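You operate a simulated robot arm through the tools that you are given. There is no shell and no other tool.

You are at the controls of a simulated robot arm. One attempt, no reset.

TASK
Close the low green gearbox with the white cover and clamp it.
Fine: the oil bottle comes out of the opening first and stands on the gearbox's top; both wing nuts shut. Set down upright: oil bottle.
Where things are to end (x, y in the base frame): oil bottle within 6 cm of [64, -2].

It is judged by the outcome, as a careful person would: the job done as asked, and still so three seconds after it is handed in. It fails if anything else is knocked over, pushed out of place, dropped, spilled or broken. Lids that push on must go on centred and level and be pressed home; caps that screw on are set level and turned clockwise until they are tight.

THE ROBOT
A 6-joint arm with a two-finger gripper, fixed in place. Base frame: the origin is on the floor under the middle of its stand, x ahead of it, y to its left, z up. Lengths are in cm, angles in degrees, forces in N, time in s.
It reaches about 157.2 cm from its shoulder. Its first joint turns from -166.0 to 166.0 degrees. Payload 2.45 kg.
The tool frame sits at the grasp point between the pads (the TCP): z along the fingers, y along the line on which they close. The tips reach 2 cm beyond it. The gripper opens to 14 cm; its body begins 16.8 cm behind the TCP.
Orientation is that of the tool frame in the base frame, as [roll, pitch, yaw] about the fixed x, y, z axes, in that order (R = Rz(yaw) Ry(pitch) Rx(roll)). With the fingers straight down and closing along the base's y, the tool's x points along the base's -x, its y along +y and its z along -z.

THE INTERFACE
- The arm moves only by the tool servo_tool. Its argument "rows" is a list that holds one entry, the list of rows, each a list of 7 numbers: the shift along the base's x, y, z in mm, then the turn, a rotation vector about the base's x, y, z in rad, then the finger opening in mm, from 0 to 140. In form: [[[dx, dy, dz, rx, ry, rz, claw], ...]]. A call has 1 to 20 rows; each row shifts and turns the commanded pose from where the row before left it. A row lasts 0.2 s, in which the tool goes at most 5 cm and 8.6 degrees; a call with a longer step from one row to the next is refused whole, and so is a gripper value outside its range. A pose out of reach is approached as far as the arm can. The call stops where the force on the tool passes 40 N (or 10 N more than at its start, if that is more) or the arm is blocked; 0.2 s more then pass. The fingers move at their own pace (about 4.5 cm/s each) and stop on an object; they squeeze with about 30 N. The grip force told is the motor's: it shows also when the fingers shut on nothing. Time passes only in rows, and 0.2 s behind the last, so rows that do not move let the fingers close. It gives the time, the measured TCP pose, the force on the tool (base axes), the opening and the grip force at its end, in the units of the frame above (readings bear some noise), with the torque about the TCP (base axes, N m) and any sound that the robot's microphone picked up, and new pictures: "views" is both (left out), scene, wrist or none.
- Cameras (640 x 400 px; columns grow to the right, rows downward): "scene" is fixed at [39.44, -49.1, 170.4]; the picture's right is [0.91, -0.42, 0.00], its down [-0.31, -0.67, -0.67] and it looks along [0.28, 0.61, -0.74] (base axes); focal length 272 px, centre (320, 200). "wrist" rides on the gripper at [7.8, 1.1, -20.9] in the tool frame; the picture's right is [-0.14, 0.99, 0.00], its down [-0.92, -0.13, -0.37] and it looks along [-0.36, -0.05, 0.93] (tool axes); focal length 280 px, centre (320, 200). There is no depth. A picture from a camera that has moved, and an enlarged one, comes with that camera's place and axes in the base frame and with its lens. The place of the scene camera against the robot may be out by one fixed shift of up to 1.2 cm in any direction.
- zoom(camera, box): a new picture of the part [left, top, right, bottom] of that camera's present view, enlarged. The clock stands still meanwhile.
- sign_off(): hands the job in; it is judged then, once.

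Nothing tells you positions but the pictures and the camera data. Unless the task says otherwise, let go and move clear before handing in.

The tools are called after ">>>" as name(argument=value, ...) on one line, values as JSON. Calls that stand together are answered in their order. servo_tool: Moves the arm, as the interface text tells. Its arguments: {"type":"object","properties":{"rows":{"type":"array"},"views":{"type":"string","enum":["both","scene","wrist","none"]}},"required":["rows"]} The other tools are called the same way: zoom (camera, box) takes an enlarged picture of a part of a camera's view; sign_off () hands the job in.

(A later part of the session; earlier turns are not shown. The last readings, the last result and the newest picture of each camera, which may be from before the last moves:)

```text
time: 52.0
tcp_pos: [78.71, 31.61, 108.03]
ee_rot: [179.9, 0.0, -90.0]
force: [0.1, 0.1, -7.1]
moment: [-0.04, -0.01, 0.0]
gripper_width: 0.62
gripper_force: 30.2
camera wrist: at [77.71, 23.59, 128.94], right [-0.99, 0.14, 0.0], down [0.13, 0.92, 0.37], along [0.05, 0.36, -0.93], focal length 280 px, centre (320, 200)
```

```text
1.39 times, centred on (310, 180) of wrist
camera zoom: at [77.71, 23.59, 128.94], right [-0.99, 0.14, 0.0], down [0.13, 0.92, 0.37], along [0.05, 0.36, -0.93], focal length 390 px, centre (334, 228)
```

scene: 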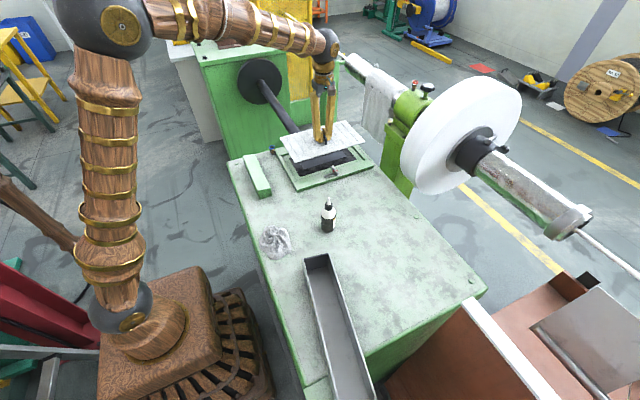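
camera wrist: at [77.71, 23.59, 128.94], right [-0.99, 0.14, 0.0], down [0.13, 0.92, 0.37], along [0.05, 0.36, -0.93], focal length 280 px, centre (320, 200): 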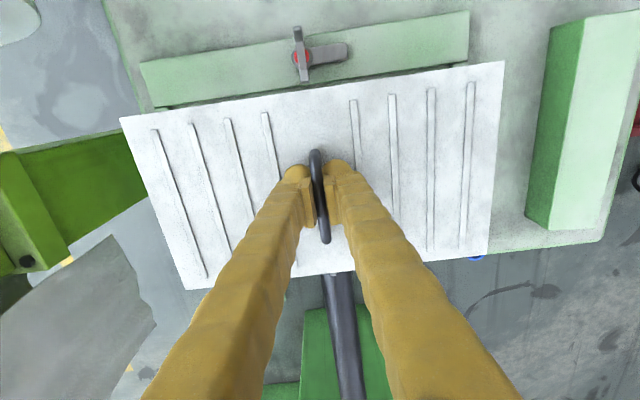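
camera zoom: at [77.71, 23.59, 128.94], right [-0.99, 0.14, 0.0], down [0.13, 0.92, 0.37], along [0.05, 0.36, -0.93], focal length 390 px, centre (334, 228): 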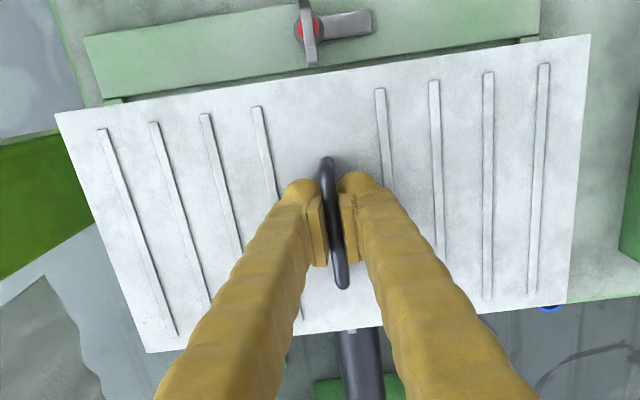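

The frame is now exposed. I'll zoom in at high magnification to measure the recess's inner corners and the cover's corners in the same camera.

>>> zoom(camera="scene", box=[284, 150, 348, 195])

>>> zoom(camera="scene", box=[340, 135, 404, 180])

>>> zoom(camera="scene", box=[270, 130, 334, 175])

>>> zoom(camera="wrist", box=[120, 40, 280, 140])

>>> zoom(camera="wrist", box=[360, 40, 520, 140])

```text
8.89 times, centred on (316, 172) of scene
camera zoom: at [39.44, -49.1, 170.4], right [0.91, -0.42, 0.0], down [-0.31, -0.67, -0.67], along [0.28, 0.61, -0.74], focal length 2420 px, centre (356, 444)
```

zoom: 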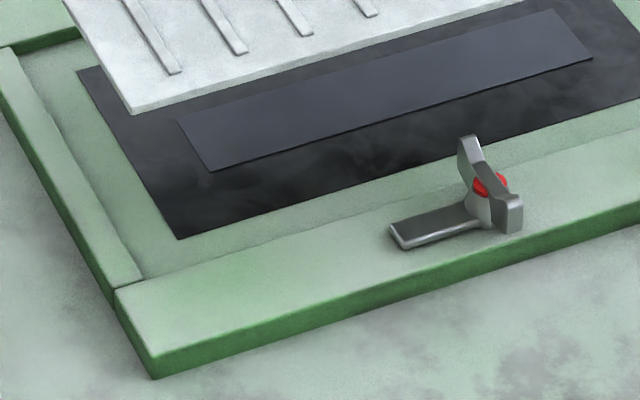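

```text
8.89 times, centred on (372, 158) of scene
camera zoom: at [39.44, -49.1, 170.4], right [0.91, -0.42, 0.0], down [-0.31, -0.67, -0.67], along [0.28, 0.61, -0.74], focal length 2420 px, centre (-142, 578)
```

zoom: 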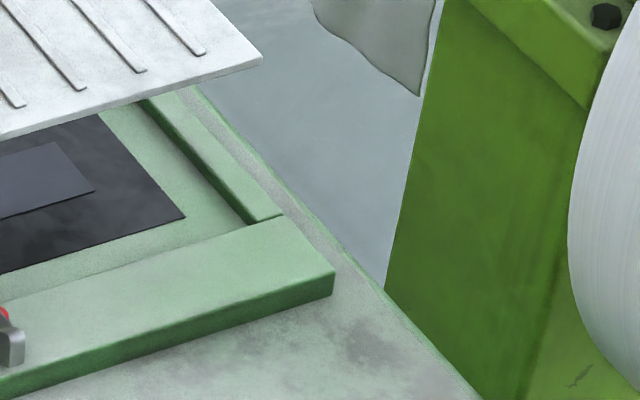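

```text
8.89 times, centred on (302, 152) of scene
camera zoom: at [39.44, -49.1, 170.4], right [0.91, -0.42, 0.0], down [-0.31, -0.67, -0.67], along [0.28, 0.61, -0.74], focal length 2420 px, centre (480, 622)
```

zoom: 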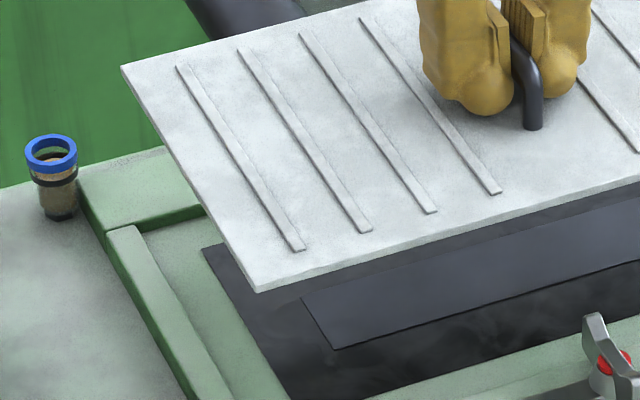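

```text
4.00 times, centred on (200, 90) of wrist
camera zoom: at [77.71, 23.59, 128.94], right [-0.99, 0.14, 0.0], down [0.13, 0.92, 0.37], along [0.05, 0.36, -0.93], focal length 1122 px, centre (800, 640)
```

zoom: 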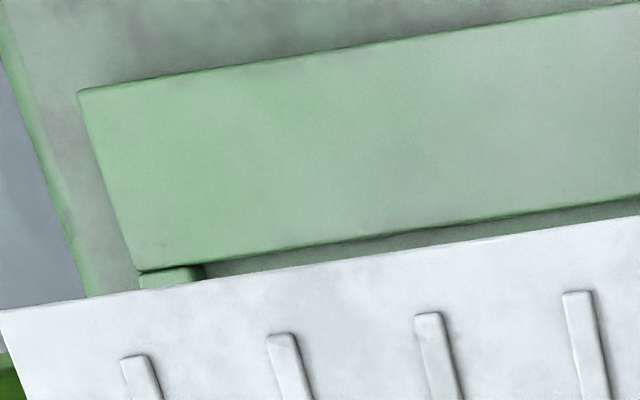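

```text
4.00 times, centred on (440, 90) of wrist
camera zoom: at [77.71, 23.59, 128.94], right [-0.99, 0.14, 0.0], down [0.13, 0.92, 0.37], along [0.05, 0.36, -0.93], focal length 1122 px, centre (-160, 640)
```

zoom: 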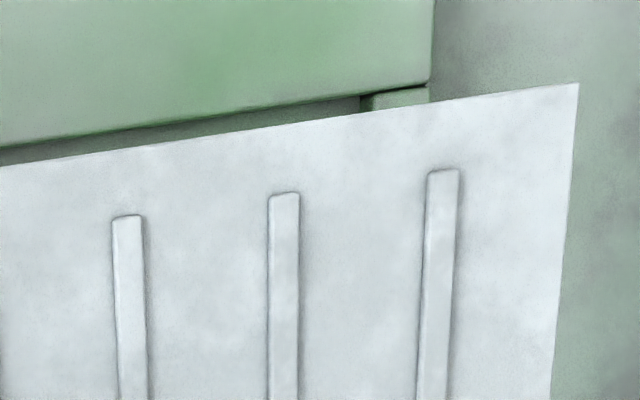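

Same-camera measurements give a frame centre of about (78.9, 31.95) and a cover centre of about (78.75, 32.05), with a cover of about 30 × 17 cm. I'll shift +1.5 mm in x and −1 mm in y, then lower slowly to just above the rails.

>>> servo_tool(rows=[[[0.5, -0.5, -1, 0, 0, 0, 0], [0.5, -0.5, -2, 0, 0, 0, 0], [0.5, 0, -3, 0, 0, 0, 0], [0, 0, -3, 0, 0, 0, 0], [0, 0, -3, 0, 0, 0, 0], [0, 0, -3, 0, 0, 0, 0], [0, 0, -3, 0, 0, 0, 0], [0, 0, -3, 0, 0, 0, 0], [0, 0, -3, 0, 0, 0, 0], [0, 0, -3, 0, 0, 0, 0], [0, 0, -3, 0, 0, 0, 0], [0, 0, -3, 0, 0, 0, 0], [0, 0, -3, 0, 0, 0, 0], [0, 0, -3, 0, 0, 0, 0], [0, 0, -3, 0, 0, 0, 0], [0, 0, -3, 0, 0, 0, 0], [0, 0, -2, 0, 0, 0, 0], [0, 0, -1, 0, 0, 0, 0], [0, 0, 0, 0, 0, 0, 0]]])

>>> zoom(camera="scene", box=[268, 115, 396, 195])

>>> zoom(camera="wrist", box=[80, 40, 540, 320])

```text
time: 56.0
tcp_pos: [78.91, 31.37, 103.1]
ee_rot: [180.0, 0.0, -90.0]
force: [0.7, -0.7, -5.8]
moment: [-0.05, 0.01, -0.02]
gripper_width: 0.59
gripper_force: 30.1
camera wrist: at [77.81, 23.46, 124.11], right [-0.99, 0.14, 0.0], down [0.13, 0.92, 0.37], along [0.05, 0.36, -0.93], focal length 280 px, centre (320, 200)
```

scene: 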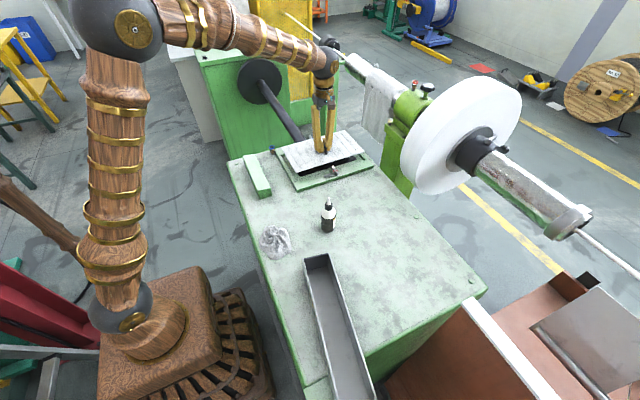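
wrist: 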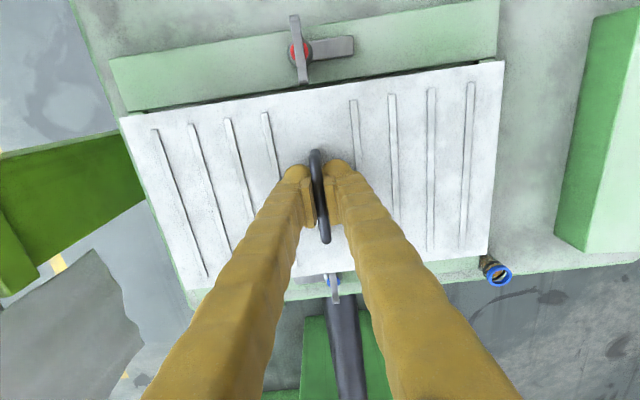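

```text
5.00 times, centred on (332, 155) of scene
camera zoom: at [39.44, -49.1, 170.4], right [0.91, -0.42, 0.0], down [-0.31, -0.67, -0.67], along [0.28, 0.61, -0.74], focal length 1361 px, centre (260, 425)
```

zoom: 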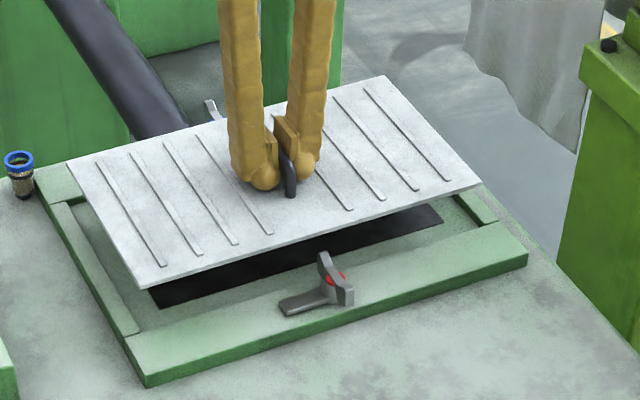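

```text
1.39 times, centred on (310, 180) of wrist
camera zoom: at [77.81, 23.46, 124.11], right [-0.99, 0.14, 0.0], down [0.13, 0.92, 0.37], along [0.05, 0.36, -0.93], focal length 390 px, centre (334, 228)
```

zoom: 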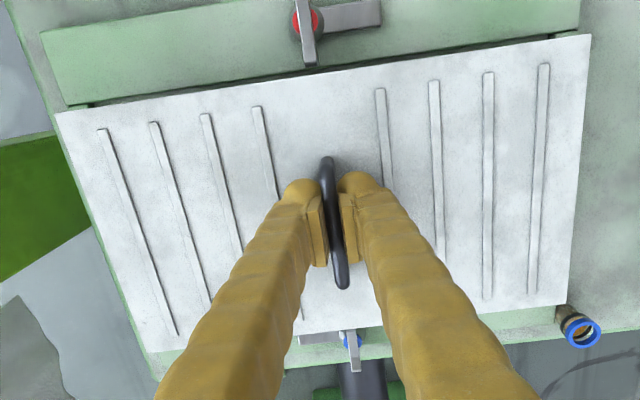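

Still a few centimetres above. I'll zoom at the rail ends again to triangulate the rail height against the previous view.

>>> zoom(camera="wrist", box=[90, 40, 250, 140])

>>> zoom(camera="wrist", box=[380, 30, 540, 130])

>>> zoom(camera="wrist", box=[130, 230, 290, 330])

>>> zoom(camera="wrist", box=[400, 200, 560, 300])

```text
4.00 times, centred on (170, 90) of wrist
camera zoom: at [77.81, 23.46, 124.11], right [-0.99, 0.14, 0.0], down [0.13, 0.92, 0.37], along [0.05, 0.36, -0.93], focal length 1122 px, centre (920, 640)
```

zoom: 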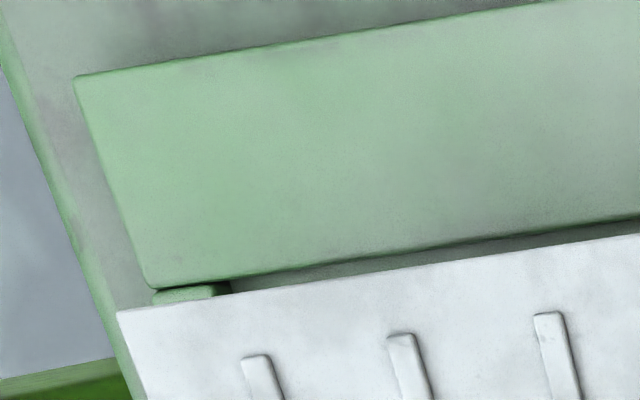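

```text
4.00 times, centred on (460, 80) of wrist
camera zoom: at [77.81, 23.46, 124.11], right [-0.99, 0.14, 0.0], down [0.13, 0.92, 0.37], along [0.05, 0.36, -0.93], focal length 1122 px, centre (-240, 680)
```

zoom: 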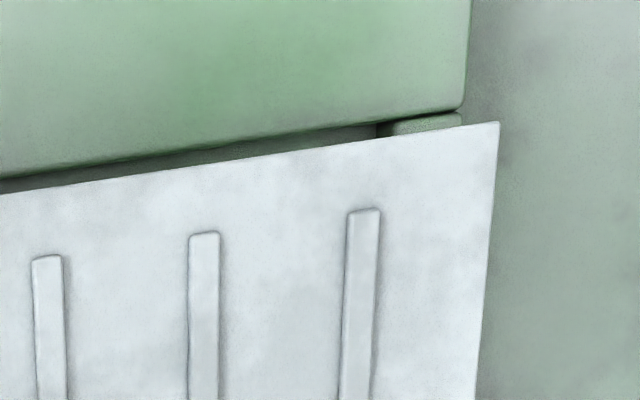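

```text
4.00 times, centred on (210, 280) of wrist
camera zoom: at [77.81, 23.46, 124.11], right [-0.99, 0.14, 0.0], down [0.13, 0.92, 0.37], along [0.05, 0.36, -0.93], focal length 1122 px, centre (760, -120)
```

zoom: 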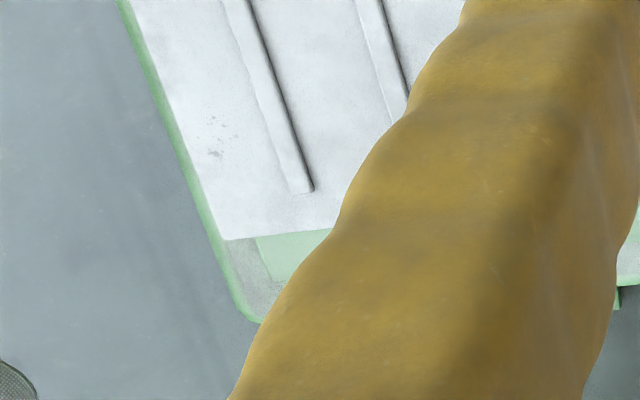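

```text
4.00 times, centred on (480, 250) of wrist
camera zoom: at [77.81, 23.46, 124.11], right [-0.99, 0.14, 0.0], down [0.13, 0.92, 0.37], along [0.05, 0.36, -0.93], focal length 1122 px, centre (-320, 0)
```

zoom: 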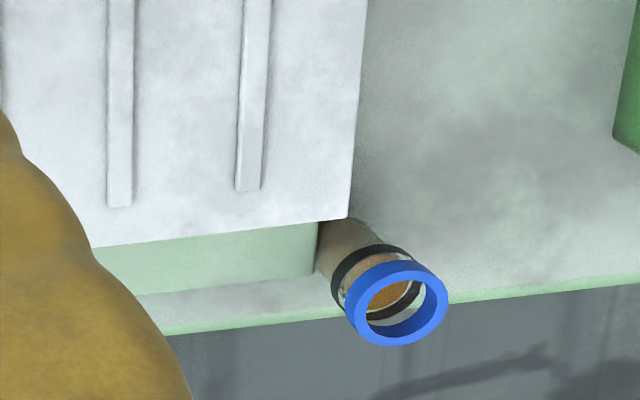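

Triangulating between views puts the rail tops near z≈96.4. The recess is about 31 × 18 cm, centred at (79.0, 32.0), and the 30 × 17 cover is centred within 1 mm. I'll nudge +1 mm in x and +0.5 mm in y, and lower to just above the rails.

>>> servo_tool(rows=[[[0.5, 0.5, -1, 0, 0, 0, 0], [0.4, 0, -2, 0, 0, 0, 0], [0, 0, -3, 0, 0, 0, 0], [0, 0, -3, 0, 0, 0, 0], [0, 0, -3, 0, 0, 0, 0], [0, 0, -3, 0, 0, 0, 0], [0, 0, -3, 0, 0, 0, 0], [0, 0, -3, 0, 0, 0, 0], [0, 0, -3, 0, 0, 0, 0], [0, 0, -2, 0, 0, 0, 0], [0, 0, -1, 0, 0, 0, 0], [0, 0, 0, 0, 0, 0, 0]]])

>>> zoom(camera="scene", box=[268, 115, 396, 195])

>>> zoom(camera="wrist", box=[80, 40, 540, 320])

```text
time: 58.6
tcp_pos: [78.98, 31.42, 100.25]
ee_rot: [179.9, -0.1, -90.0]
force: [0.5, 0.1, -7.0]
moment: [-0.06, 0.03, -0.01]
gripper_width: 0.6
gripper_force: 30.3
camera wrist: at [77.9, 23.51, 121.42], right [-0.99, 0.14, 0.0], down [0.13, 0.92, 0.37], along [0.05, 0.36, -0.93], focal length 280 px, centre (320, 200)
```

scene: 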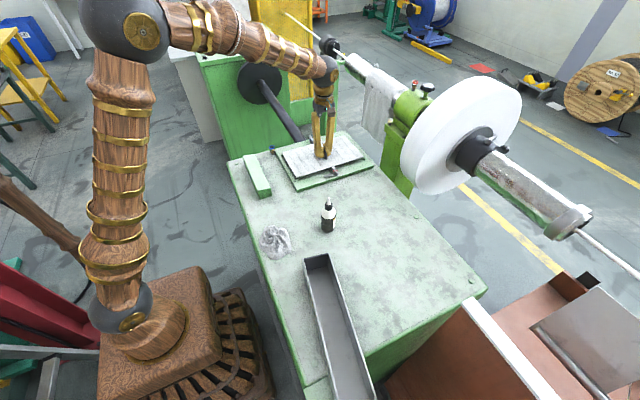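
wrist: 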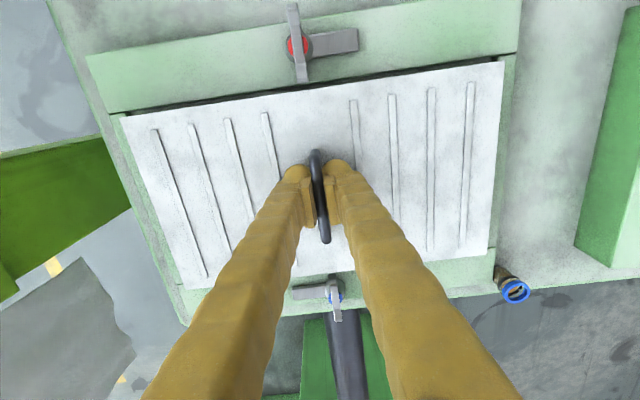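

```text
5.00 times, centred on (332, 155) of scene
camera zoom: at [39.44, -49.1, 170.4], right [0.91, -0.42, 0.0], down [-0.31, -0.67, -0.67], along [0.28, 0.61, -0.74], focal length 1361 px, centre (260, 425)
```

zoom: 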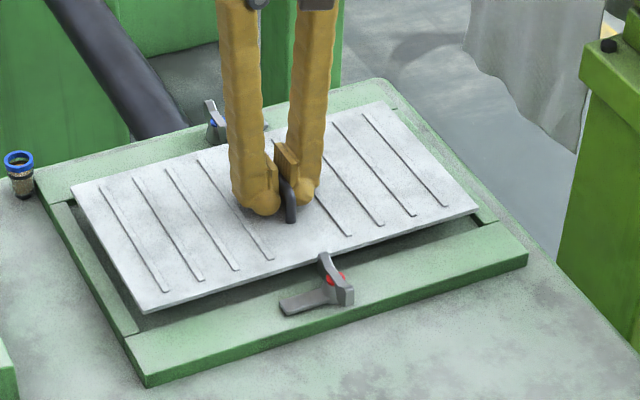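

```text
1.39 times, centred on (310, 180) of wrist
camera zoom: at [77.9, 23.51, 121.42], right [-0.99, 0.14, 0.0], down [0.13, 0.92, 0.37], along [0.05, 0.36, -0.93], focal length 390 px, centre (334, 228)
```

zoom: 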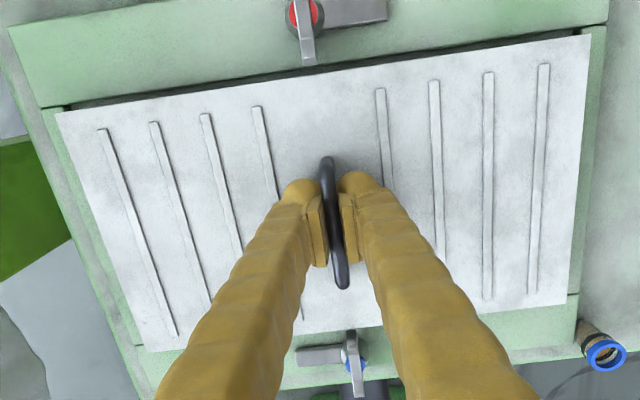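

The cover is visibly inside the frame outline. I'll check the margins at the corners before the final drop.

>>> zoom(camera="wrist", box=[90, 40, 250, 140])

>>> zoom(camera="wrist", box=[400, 30, 560, 130])

>>> zoom(camera="wrist", box=[130, 230, 290, 330])

>>> zoom(camera="wrist", box=[400, 210, 560, 310])

```text
4.00 times, centred on (170, 90) of wrist
camera zoom: at [77.9, 23.51, 121.42], right [-0.99, 0.14, 0.0], down [0.13, 0.92, 0.37], along [0.05, 0.36, -0.93], focal length 1122 px, centre (920, 640)
```

zoom: 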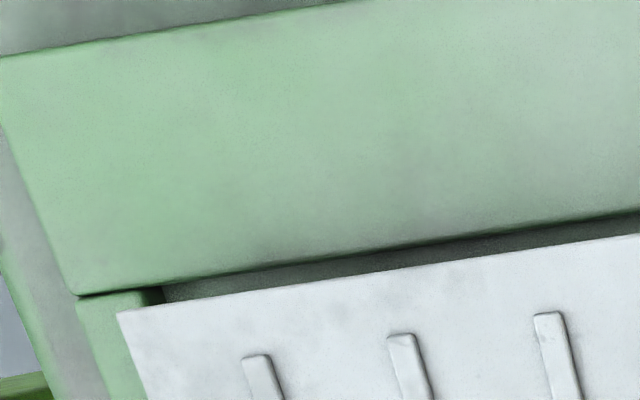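

```text
4.00 times, centred on (480, 80) of wrist
camera zoom: at [77.9, 23.51, 121.42], right [-0.99, 0.14, 0.0], down [0.13, 0.92, 0.37], along [0.05, 0.36, -0.93], focal length 1122 px, centre (-320, 680)
```

zoom: 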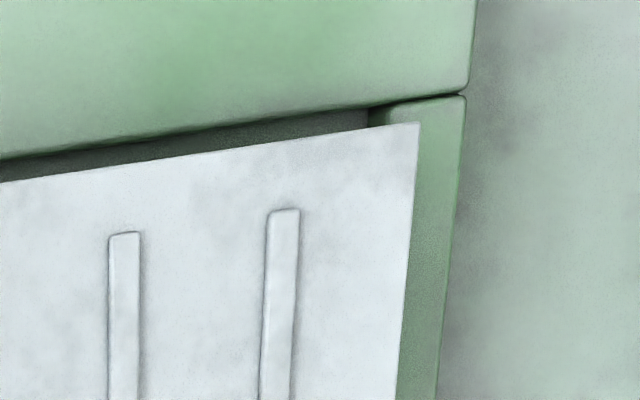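

```text
4.00 times, centred on (210, 280) of wrist
camera zoom: at [77.9, 23.51, 121.42], right [-0.99, 0.14, 0.0], down [0.13, 0.92, 0.37], along [0.05, 0.36, -0.93], focal length 1122 px, centre (760, -120)
```

zoom: 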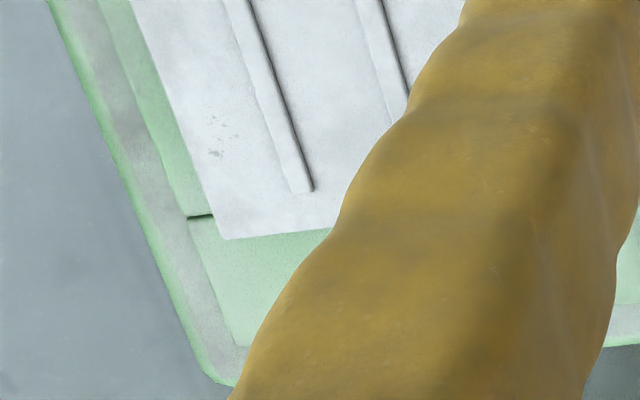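

```text
4.00 times, centred on (480, 260) of wrist
camera zoom: at [77.9, 23.51, 121.42], right [-0.99, 0.14, 0.0], down [0.13, 0.92, 0.37], along [0.05, 0.36, -0.93], focal length 1122 px, centre (-320, -40)
```

zoom: 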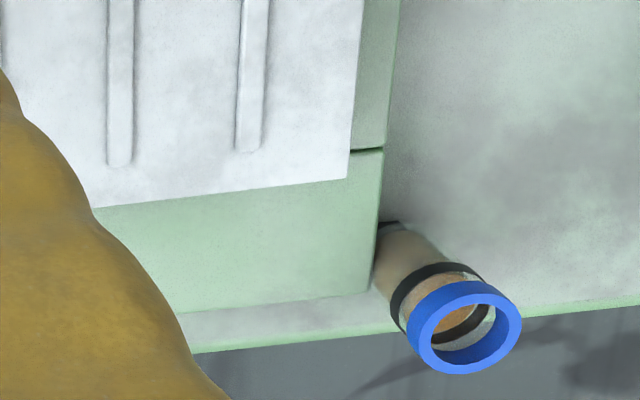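

The cover centre and recess centre agree within about 1 mm. I'll continue lowering in small steps, watching the force.

>>> servo_tool(rows=[[[0, 0, -1, 0, 0, 0, 0], [0, 0, -2, 0, 0, 0, 0], [0, 0, -2, 0, 0, 0, 0], [0, 0, -2, 0, 0, 0, 0], [0, 0, -2, 0, 0, 0, 0], [0, 0, -1, 0, 0, 0, 0], [0, 0, 0, 0, 0, 0, 0]]], views="none")

>>> servo_tool(rows=[[[0, 0, -1, 0, 0, 0, 0], [0, 0, -1, 0, 0, 0, 0], [0, 0, -1, 0, 0, 0, 0], [0, 0, 0, 0, 0, 0, 0]]], views="none")

>>> zoom(camera="scene", box=[268, 115, 396, 195])

```text
time: 60.2
tcp_pos: [79.02, 31.38, 99.44]
ee_rot: [179.8, 0.0, -90.0]
force: [0.2, 0.3, -6.7]
moment: [-0.04, 0.02, -0.03]
gripper_width: 0.59
gripper_force: 30.4
```

```text
time: 61.2
tcp_pos: [78.93, 31.4, 99.08]
ee_rot: [179.9, 0.0, -90.1]
force: [1.1, -0.2, -6.0]
moment: [-0.05, 0.01, 0.04]
gripper_width: 0.59
gripper_force: 29.7
```

```text
5.00 times, centred on (332, 155) of scene
camera zoom: at [39.44, -49.1, 170.4], right [0.91, -0.42, 0.0], down [-0.31, -0.67, -0.67], along [0.28, 0.61, -0.74], focal length 1361 px, centre (260, 425)
```

zoom: 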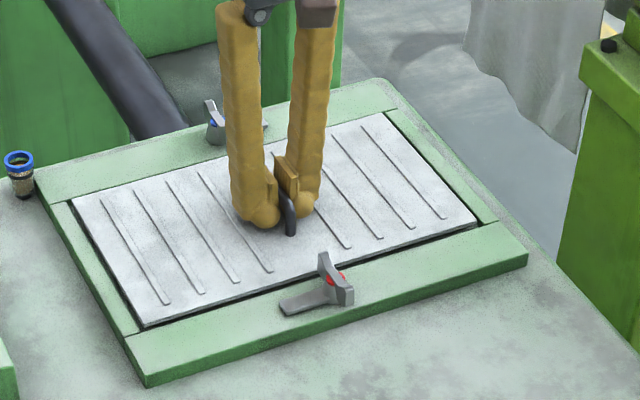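

The cover is dropping into the recess with even gaps. I'll go on in 1 mm steps until it touches the ledge.

>>> servo_tool(rows=[[[0, 0, -1, 0, 0, 0, 0], [0, 0, -1, 0, 0, 0, 0], [0, 0, -1, 0, 0, 0, 0], [0, 0, 0, 0, 0, 0, 0]]], views="none")

>>> servo_tool(rows=[[[0, 0, -1, 0, 0, 0, 0], [0, 0, -1, 0, 0, 0, 0], [0, 0, 0, 0, 0, 0, 0]]], views="none")

>>> zoom(camera="scene", box=[268, 115, 396, 195])

```text
time: 62.2
tcp_pos: [78.97, 31.46, 98.83]
ee_rot: [180.0, 0.1, -90.0]
force: [0.4, 0.5, -7.1]
moment: [-0.04, -0.02, -0.02]
gripper_width: 0.59
gripper_force: 29.8
```

```text
time: 63.0
tcp_pos: [78.89, 31.45, 98.73]
ee_rot: [179.9, 0.0, -90.0]
force: [1.1, -1.1, -5.5]
moment: [0.1, 0.02, 0.0]
gripper_width: 0.6
gripper_force: 30.1
```

```text
5.00 times, centred on (332, 155) of scene
camera zoom: at [39.44, -49.1, 170.4], right [0.91, -0.42, 0.0], down [-0.31, -0.67, -0.67], along [0.28, 0.61, -0.74], focal length 1361 px, centre (260, 425)
```

zoom: 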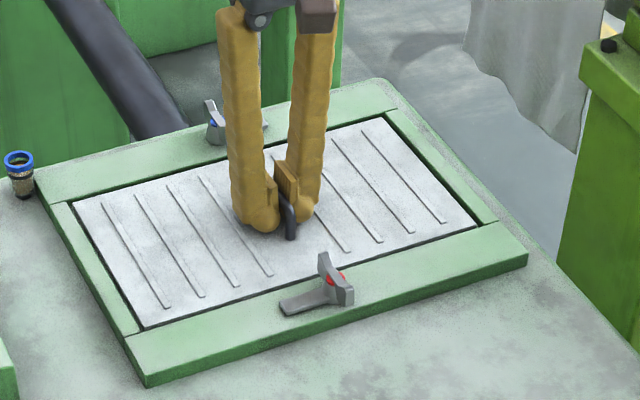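

First hints of contact (the moment changed). Two more 1 mm steps.

>>> servo_tool(rows=[[[0, 0, -1, 0, 0, 0, 0], [0, 0, 0, 0, 0, 0, 0]]], views="none")

>>> servo_tool(rows=[[[0, 0, -1, 0, 0, 0, 0], [0, 0, 0, 0, 0, 0, 0]]], views="none")

```text
time: 63.6
tcp_pos: [78.81, 31.38, 98.65]
ee_rot: [180.0, 0.0, -89.9]
force: [-2.6, 1.1, 14.8]
moment: [0.07, -0.01, -0.02]
gripper_width: 0.6
gripper_force: 30.6
```

```text
time: 64.2
tcp_pos: [78.91, 31.45, 98.58]
ee_rot: [-180.0, 0.0, -90.0]
force: [5.4, 2.0, 21.1]
moment: [0.0, 0.05, 0.0]
gripper_width: 0.61
gripper_force: 29.0
```

Seated: the ledge pushes back with about 21 N. Now I'll look from the cameras.

>>> zoom(camera="scene", box=[268, 115, 396, 195])

>>> zoom(camera="wrist", box=[80, 30, 560, 330])

```text
5.00 times, centred on (332, 155) of scene
camera zoom: at [39.44, -49.1, 170.4], right [0.91, -0.42, 0.0], down [-0.31, -0.67, -0.67], along [0.28, 0.61, -0.74], focal length 1361 px, centre (260, 425)
```

zoom: 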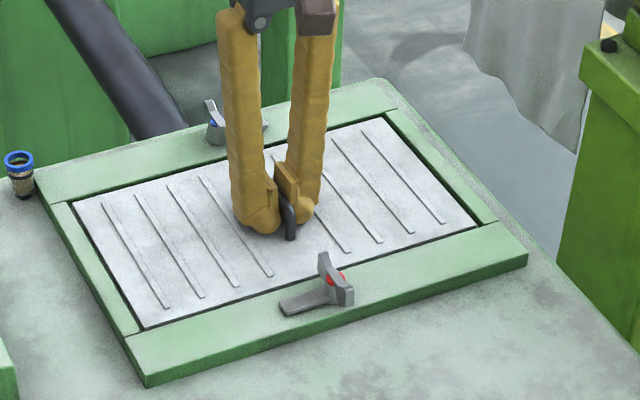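

```text
1.33 times, centred on (320, 180) of wrist
camera zoom: at [77.88, 23.5, 119.51], right [-0.99, 0.14, 0.0], down [0.13, 0.92, 0.37], along [0.05, 0.37, -0.93], focal length 374 px, centre (320, 227)
```

zoom: 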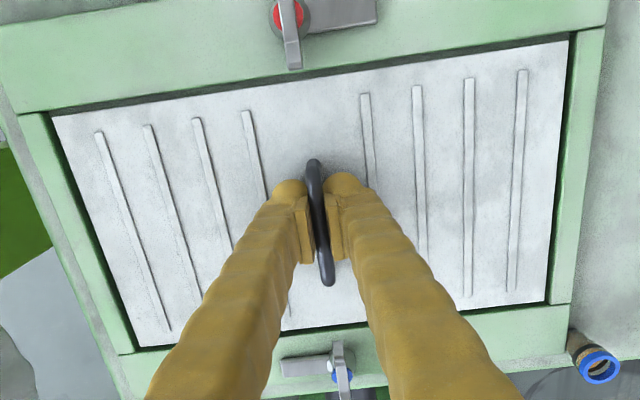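

The cover sits level inside the frame with gaps all round. I'll relieve the press, open, and rise clear of the handle.

>>> servo_tool(rows=[[[0, 0, 1.5, 0, 0, 0, 0], [0, 0, 0, 0, 0, 0, 10], [0, 0, 0, 0, 0, 0, 25], [0, 0, 0, 0, 0, 0, 40], [0, 0, 0, 0, 0, 0, 40], [0, 0, 5, 0, 0, 0, 40], [0, 0, 10, 0, 0, 0, 40], [0, 0, 20, 0, 0, 0, 40], [0, 0, 30, 0, 0, 0, 40], [0, 0, 40, 0, 0, 0, 40], [0, 0, 40, 0, 0, 0, 40], [0, 0, 0, 0, 0, 0, 40]]])

>>> zoom(camera="scene", box=[268, 115, 396, 195])

>>> zoom(camera="wrist", box=[120, 30, 520, 280])

```text
time: 66.8
tcp_pos: [79.07, 31.32, 113.3]
ee_rot: [179.8, 0.0, -89.9]
force: [0.1, 0.5, 0.5]
moment: [0.04, -0.03, 0.02]
gripper_width: 4.01
gripper_force: 0.1
camera wrist: at [78.09, 23.55, 134.16], right [-0.99, 0.14, 0.0], down [0.13, 0.92, 0.37], along [0.05, 0.36, -0.93], focal length 280 px, centre (320, 200)
```

scene: 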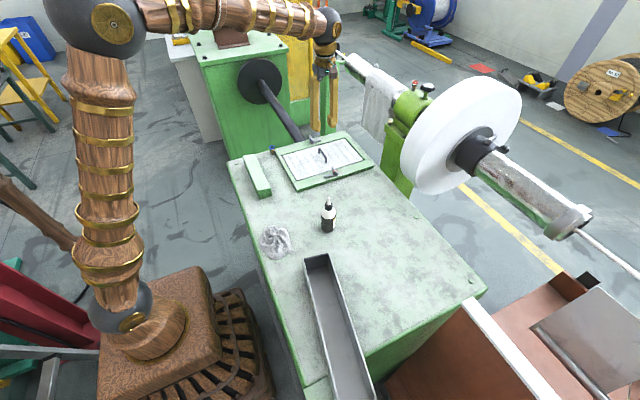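
wrist: 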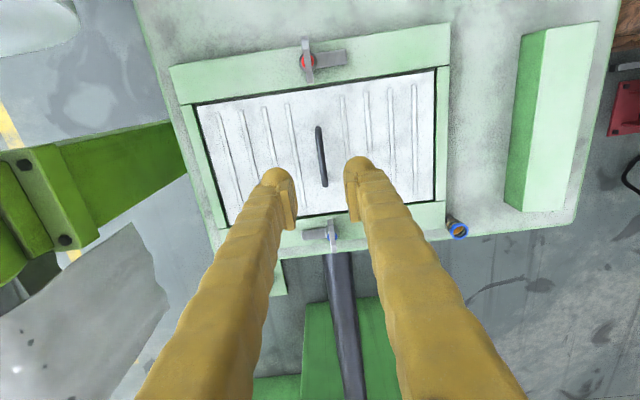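

```text
5.00 times, centred on (332, 155) of scene
camera zoom: at [39.44, -49.1, 170.4], right [0.91, -0.42, 0.0], down [-0.31, -0.67, -0.67], along [0.28, 0.61, -0.74], focal length 1361 px, centre (260, 425)
```

zoom: 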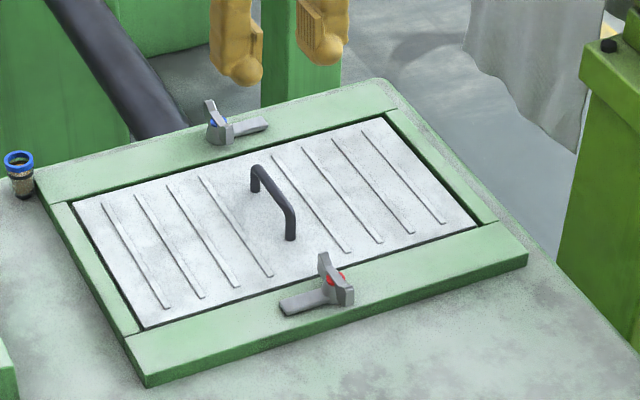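

```text
1.60 times, centred on (320, 155) of wrist
camera zoom: at [78.09, 23.55, 134.16], right [-0.99, 0.14, 0.0], down [0.13, 0.92, 0.37], along [0.05, 0.36, -0.93], focal length 449 px, centre (320, 272)
```

zoom: 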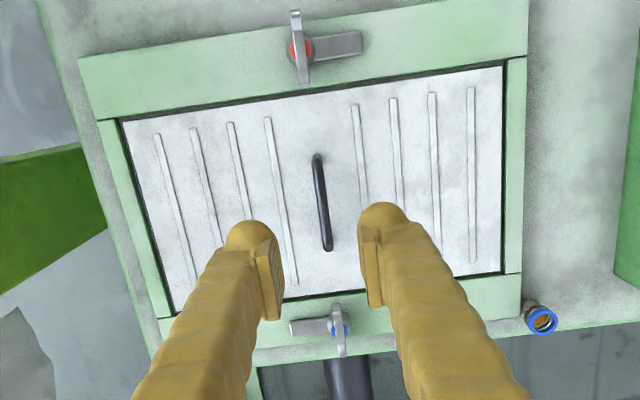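

The cover is seated cleanly. Next is the red wing nut at about (79.0, 20.7): its wing lies along y with the tab pointing −x, so a clockwise quarter turn swings the tab over the cover. I'll move above it for a closer look.

>>> servo_tool(rows=[[[0, -22, 0, 0, 0, 0, 40], [0, -22, 0, 0, 0, 0, 40], [0, -22, -10, 0, 0, 0, 40], [0, -22, -20, 0, 0, 0, 40], [0.5, -19, -20, 0, 0, 0, 40], [0, 0, 0, 0, 0, 0, 40]]])

>>> zoom(camera="wrist", box=[240, 110, 400, 210])

>>> zoom(camera="scene", box=[308, 145, 372, 185])

```text
time: 68.2
tcp_pos: [79.06, 20.66, 108.02]
ee_rot: [179.9, 0.0, -90.0]
force: [0.3, 0.0, -0.6]
moment: [0.01, 0.0, 0.02]
gripper_width: 3.99
gripper_force: 0.1
camera wrist: at [77.99, 12.76, 129.04], right [-0.99, 0.14, 0.0], down [0.13, 0.92, 0.37], along [0.05, 0.36, -0.93], focal length 280 px, centre (320, 200)
```

scene: 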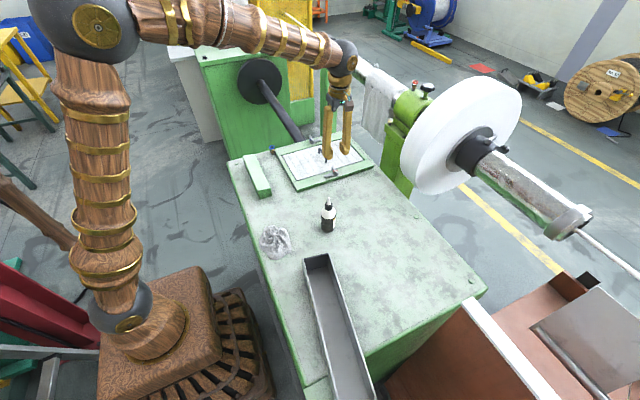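
wrist: 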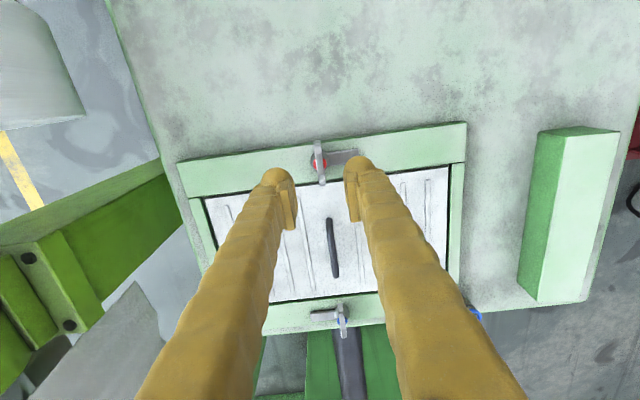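

```text
4.00 times, centred on (320, 160) of wrist
camera zoom: at [77.99, 12.76, 129.04], right [-0.99, 0.14, 0.0], down [0.13, 0.92, 0.37], along [0.05, 0.36, -0.93], focal length 1122 px, centre (320, 360)
```

zoom: 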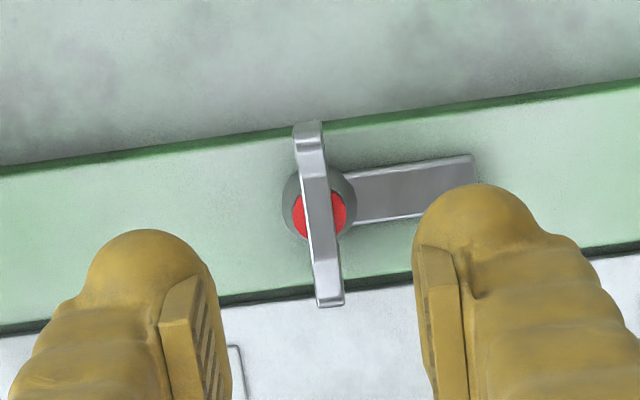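

```text
10.00 times, centred on (340, 165) of scene
camera zoom: at [39.44, -49.1, 170.4], right [0.91, -0.42, 0.0], down [-0.31, -0.67, -0.67], along [0.28, 0.61, -0.74], focal length 2722 px, centre (120, 550)
```

zoom: 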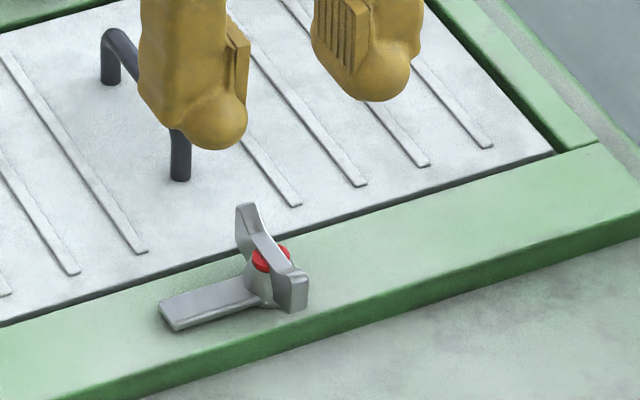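

The wing is a bar about 0.8 cm thick along y at x≈79.0, centred at y≈20.6 with its top near z≈99.4. I'll descend around it, keeping the fingertips just above the tab.

>>> servo_tool(rows=[[[0, -1, -20, 0, 0, 0, 40], [0, 0, -20, 0, 0, 0, 40], [0, 0, -15, 0, 0, 0, 40], [0, 0, -10, 0, 0, 0, 40], [0, 0, -8, 0, 0, 0, 40], [0, 0, -5, 0, 0, 0, 40], [0, 0, 0, 0, 0, 0, 40]]])

>>> zoom(camera="wrist", box=[240, 110, 400, 240])

>>> zoom(camera="scene", box=[308, 145, 372, 185])

```text
time: 69.8
tcp_pos: [79.05, 20.61, 100.28]
ee_rot: [179.9, 0.0, -90.0]
force: [0.1, 0.3, -0.6]
moment: [-0.03, -0.01, 0.01]
gripper_width: 3.99
gripper_force: 0.0
camera wrist: at [77.9, 12.68, 121.28], right [-0.99, 0.14, 0.0], down [0.13, 0.92, 0.37], along [0.05, 0.36, -0.93], focal length 280 px, centre (320, 200)
```

scene: 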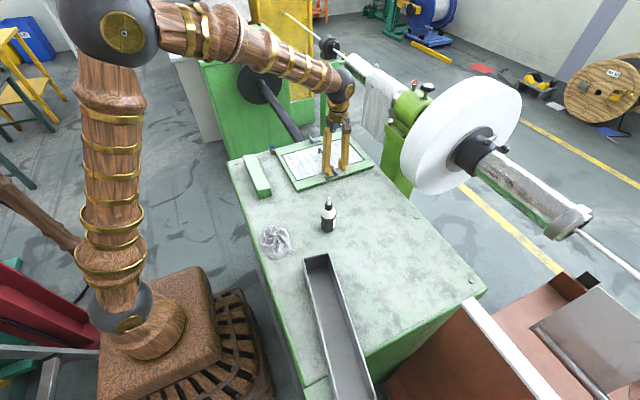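
wrist: 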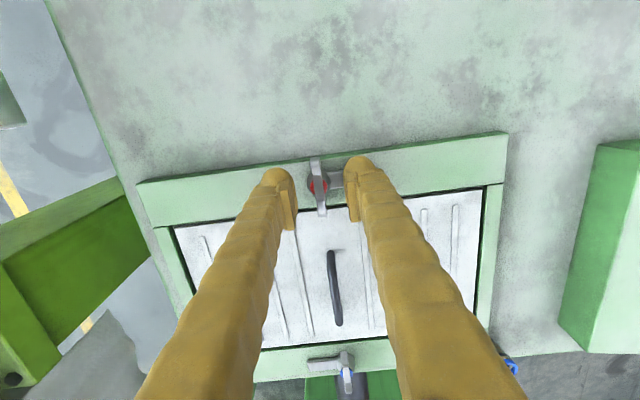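

```text
3.08 times, centred on (320, 175) of wrist
camera zoom: at [77.9, 12.68, 121.28], right [-0.99, 0.14, 0.0], down [0.13, 0.92, 0.37], along [0.05, 0.36, -0.93], focal length 863 px, centre (320, 277)
```

zoom: 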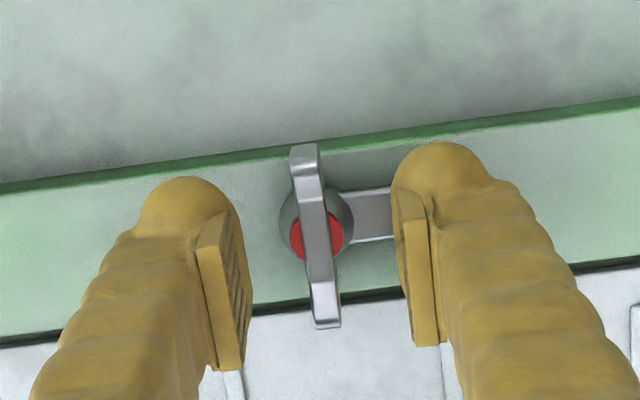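

```text
10.00 times, centred on (340, 165) of scene
camera zoom: at [39.44, -49.1, 170.4], right [0.91, -0.42, 0.0], down [-0.31, -0.67, -0.67], along [0.28, 0.61, -0.74], focal length 2722 px, centre (120, 550)
```

zoom: 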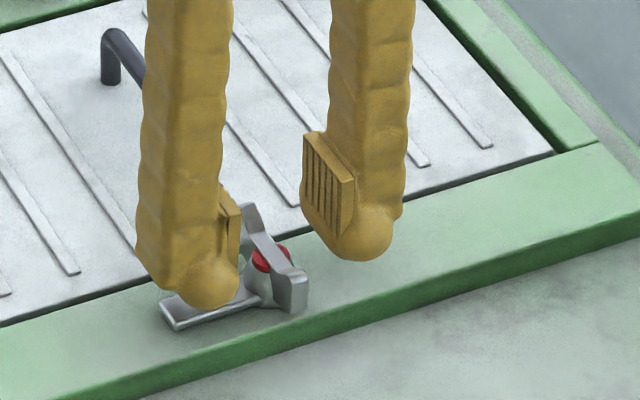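

Centred to within about 1 mm. I'll lower 6 mm more and then close on the wing.

>>> servo_tool(rows=[[[0, -1, -3, 0, 0, 0, 40], [0, 0, -3, 0, 0, 0, 40], [0, 0, 0, 0, 0, 0, 40]]])

>>> zoom(camera="scene", box=[308, 145, 372, 185])

>>> zoom(camera="wrist", box=[240, 110, 400, 240])

```text
time: 70.6
tcp_pos: [78.88, 20.57, 99.72]
ee_rot: [179.9, 0.0, -90.0]
force: [-0.5, -0.4, -0.1]
moment: [-0.01, 0.01, 0.02]
gripper_width: 3.99
gripper_force: 0.0
camera wrist: at [77.88, 12.65, 120.65], right [-0.99, 0.14, 0.0], down [0.13, 0.92, 0.37], along [0.05, 0.36, -0.93], focal length 280 px, centre (320, 200)
```

scene: 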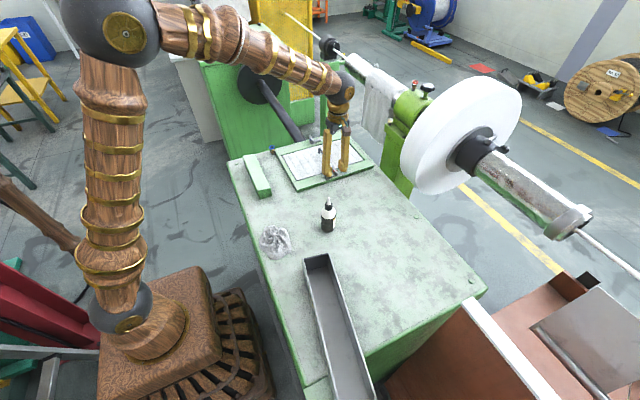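
wrist: 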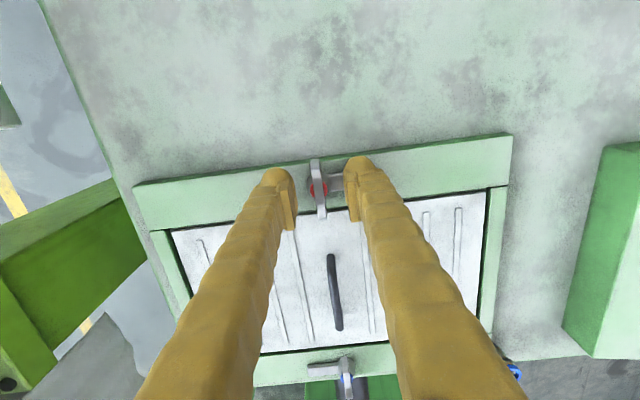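

```text
10.00 times, centred on (340, 165) of scene
camera zoom: at [39.44, -49.1, 170.4], right [0.91, -0.42, 0.0], down [-0.31, -0.67, -0.67], along [0.28, 0.61, -0.74], focal length 2722 px, centre (120, 550)
```

zoom: 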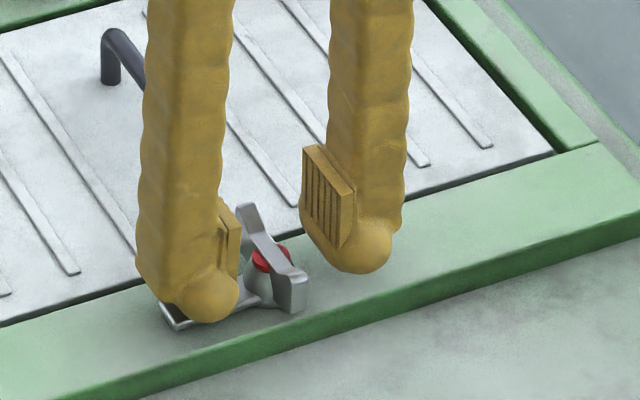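

```text
3.08 times, centred on (320, 175) of wrist
camera zoom: at [77.88, 12.65, 120.65], right [-0.99, 0.14, 0.0], down [0.13, 0.92, 0.37], along [0.05, 0.36, -0.93], focal length 863 px, centre (320, 277)
```

zoom: 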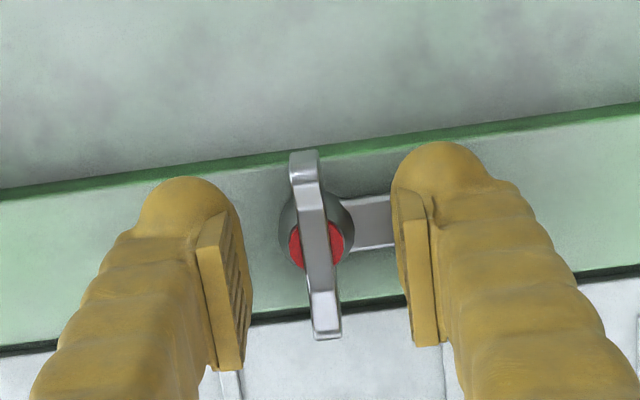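

I'll lower 3 mm more for better engagement, checking the force.

>>> servo_tool(rows=[[[0, 0, -2, 0, 0, 0, 40], [0, 0, -2, 0, 0, 0, 40], [0, 0, 0, 0, 0, 0, 40]]], views="none")

>>> servo_tool(rows=[[[0, 0, 0, 0, 0, 0, 25], [0, 0, 0, 0, 0, 0, 10], [0, 0, 0, 0, 0, 0, 0], [0, 0, 0, 0, 0, 0, 0]]])

>>> zoom(camera="scene", box=[308, 145, 372, 185])

>>> zoom(camera="wrist", box=[240, 110, 400, 240])

```text
time: 71.4
tcp_pos: [78.99, 20.51, 99.31]
ee_rot: [179.9, 0.0, -90.1]
force: [-0.1, 0.0, 0.0]
moment: [-0.02, 0.01, -0.02]
gripper_width: 4.0
gripper_force: 0.1
```

```text
time: 72.4
tcp_pos: [78.86, 20.44, 99.28]
ee_rot: [-180.0, -0.1, -89.9]
force: [16.4, -0.3, -4.5]
moment: [0.0, -0.13, 0.03]
gripper_width: 0.74
gripper_force: 35.3
camera wrist: at [77.95, 12.61, 120.31], right [-0.99, 0.14, 0.0], down [0.13, 0.92, 0.37], along [0.05, 0.36, -0.93], focal length 280 px, centre (320, 200)
```

scene: 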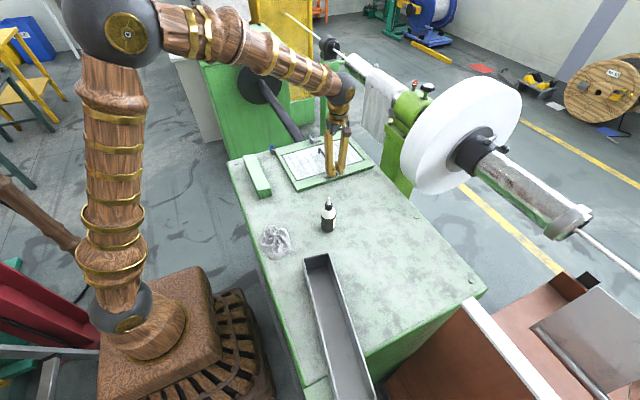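
wrist: 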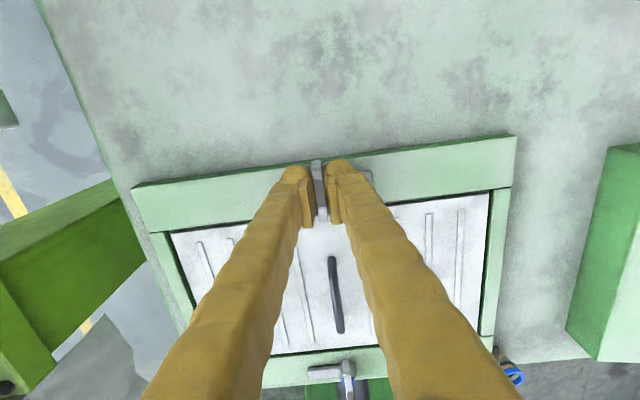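

```text
10.00 times, centred on (340, 165) of scene
camera zoom: at [39.44, -49.1, 170.4], right [0.91, -0.42, 0.0], down [-0.31, -0.67, -0.67], along [0.28, 0.61, -0.74], focal length 2722 px, centre (120, 550)
```

zoom: 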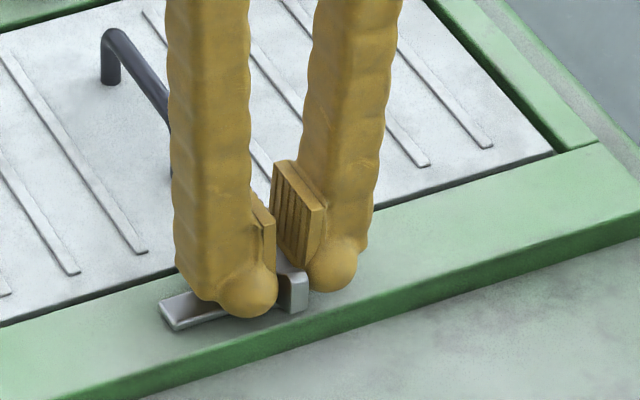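

```text
3.08 times, centred on (320, 175) of wrist
camera zoom: at [77.95, 12.61, 120.31], right [-0.99, 0.14, 0.0], down [0.13, 0.92, 0.37], along [0.05, 0.36, -0.93], focal length 863 px, centre (320, 277)
```

zoom: 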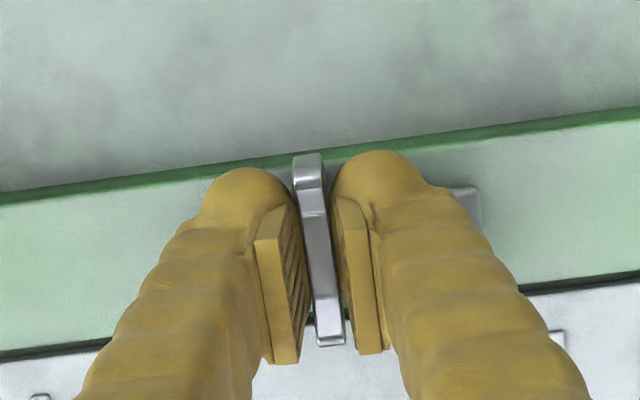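

Gripped at 0.74 cm, with a +16 N side push because the wing lies slightly to +x. I'll shift +1 mm to relieve it.

>>> servo_tool(rows=[[[1, 0, 0, 0, 0, 0, 0], [0, 0, 0, 0, 0, 0, 0]]], views="none")

```text
time: 73.0
tcp_pos: [78.94, 20.45, 99.24]
ee_rot: [180.0, 0.0, -90.0]
force: [2.6, 5.2, 4.5]
moment: [0.04, -0.04, -0.01]
gripper_width: 0.68
gripper_force: 35.5
```

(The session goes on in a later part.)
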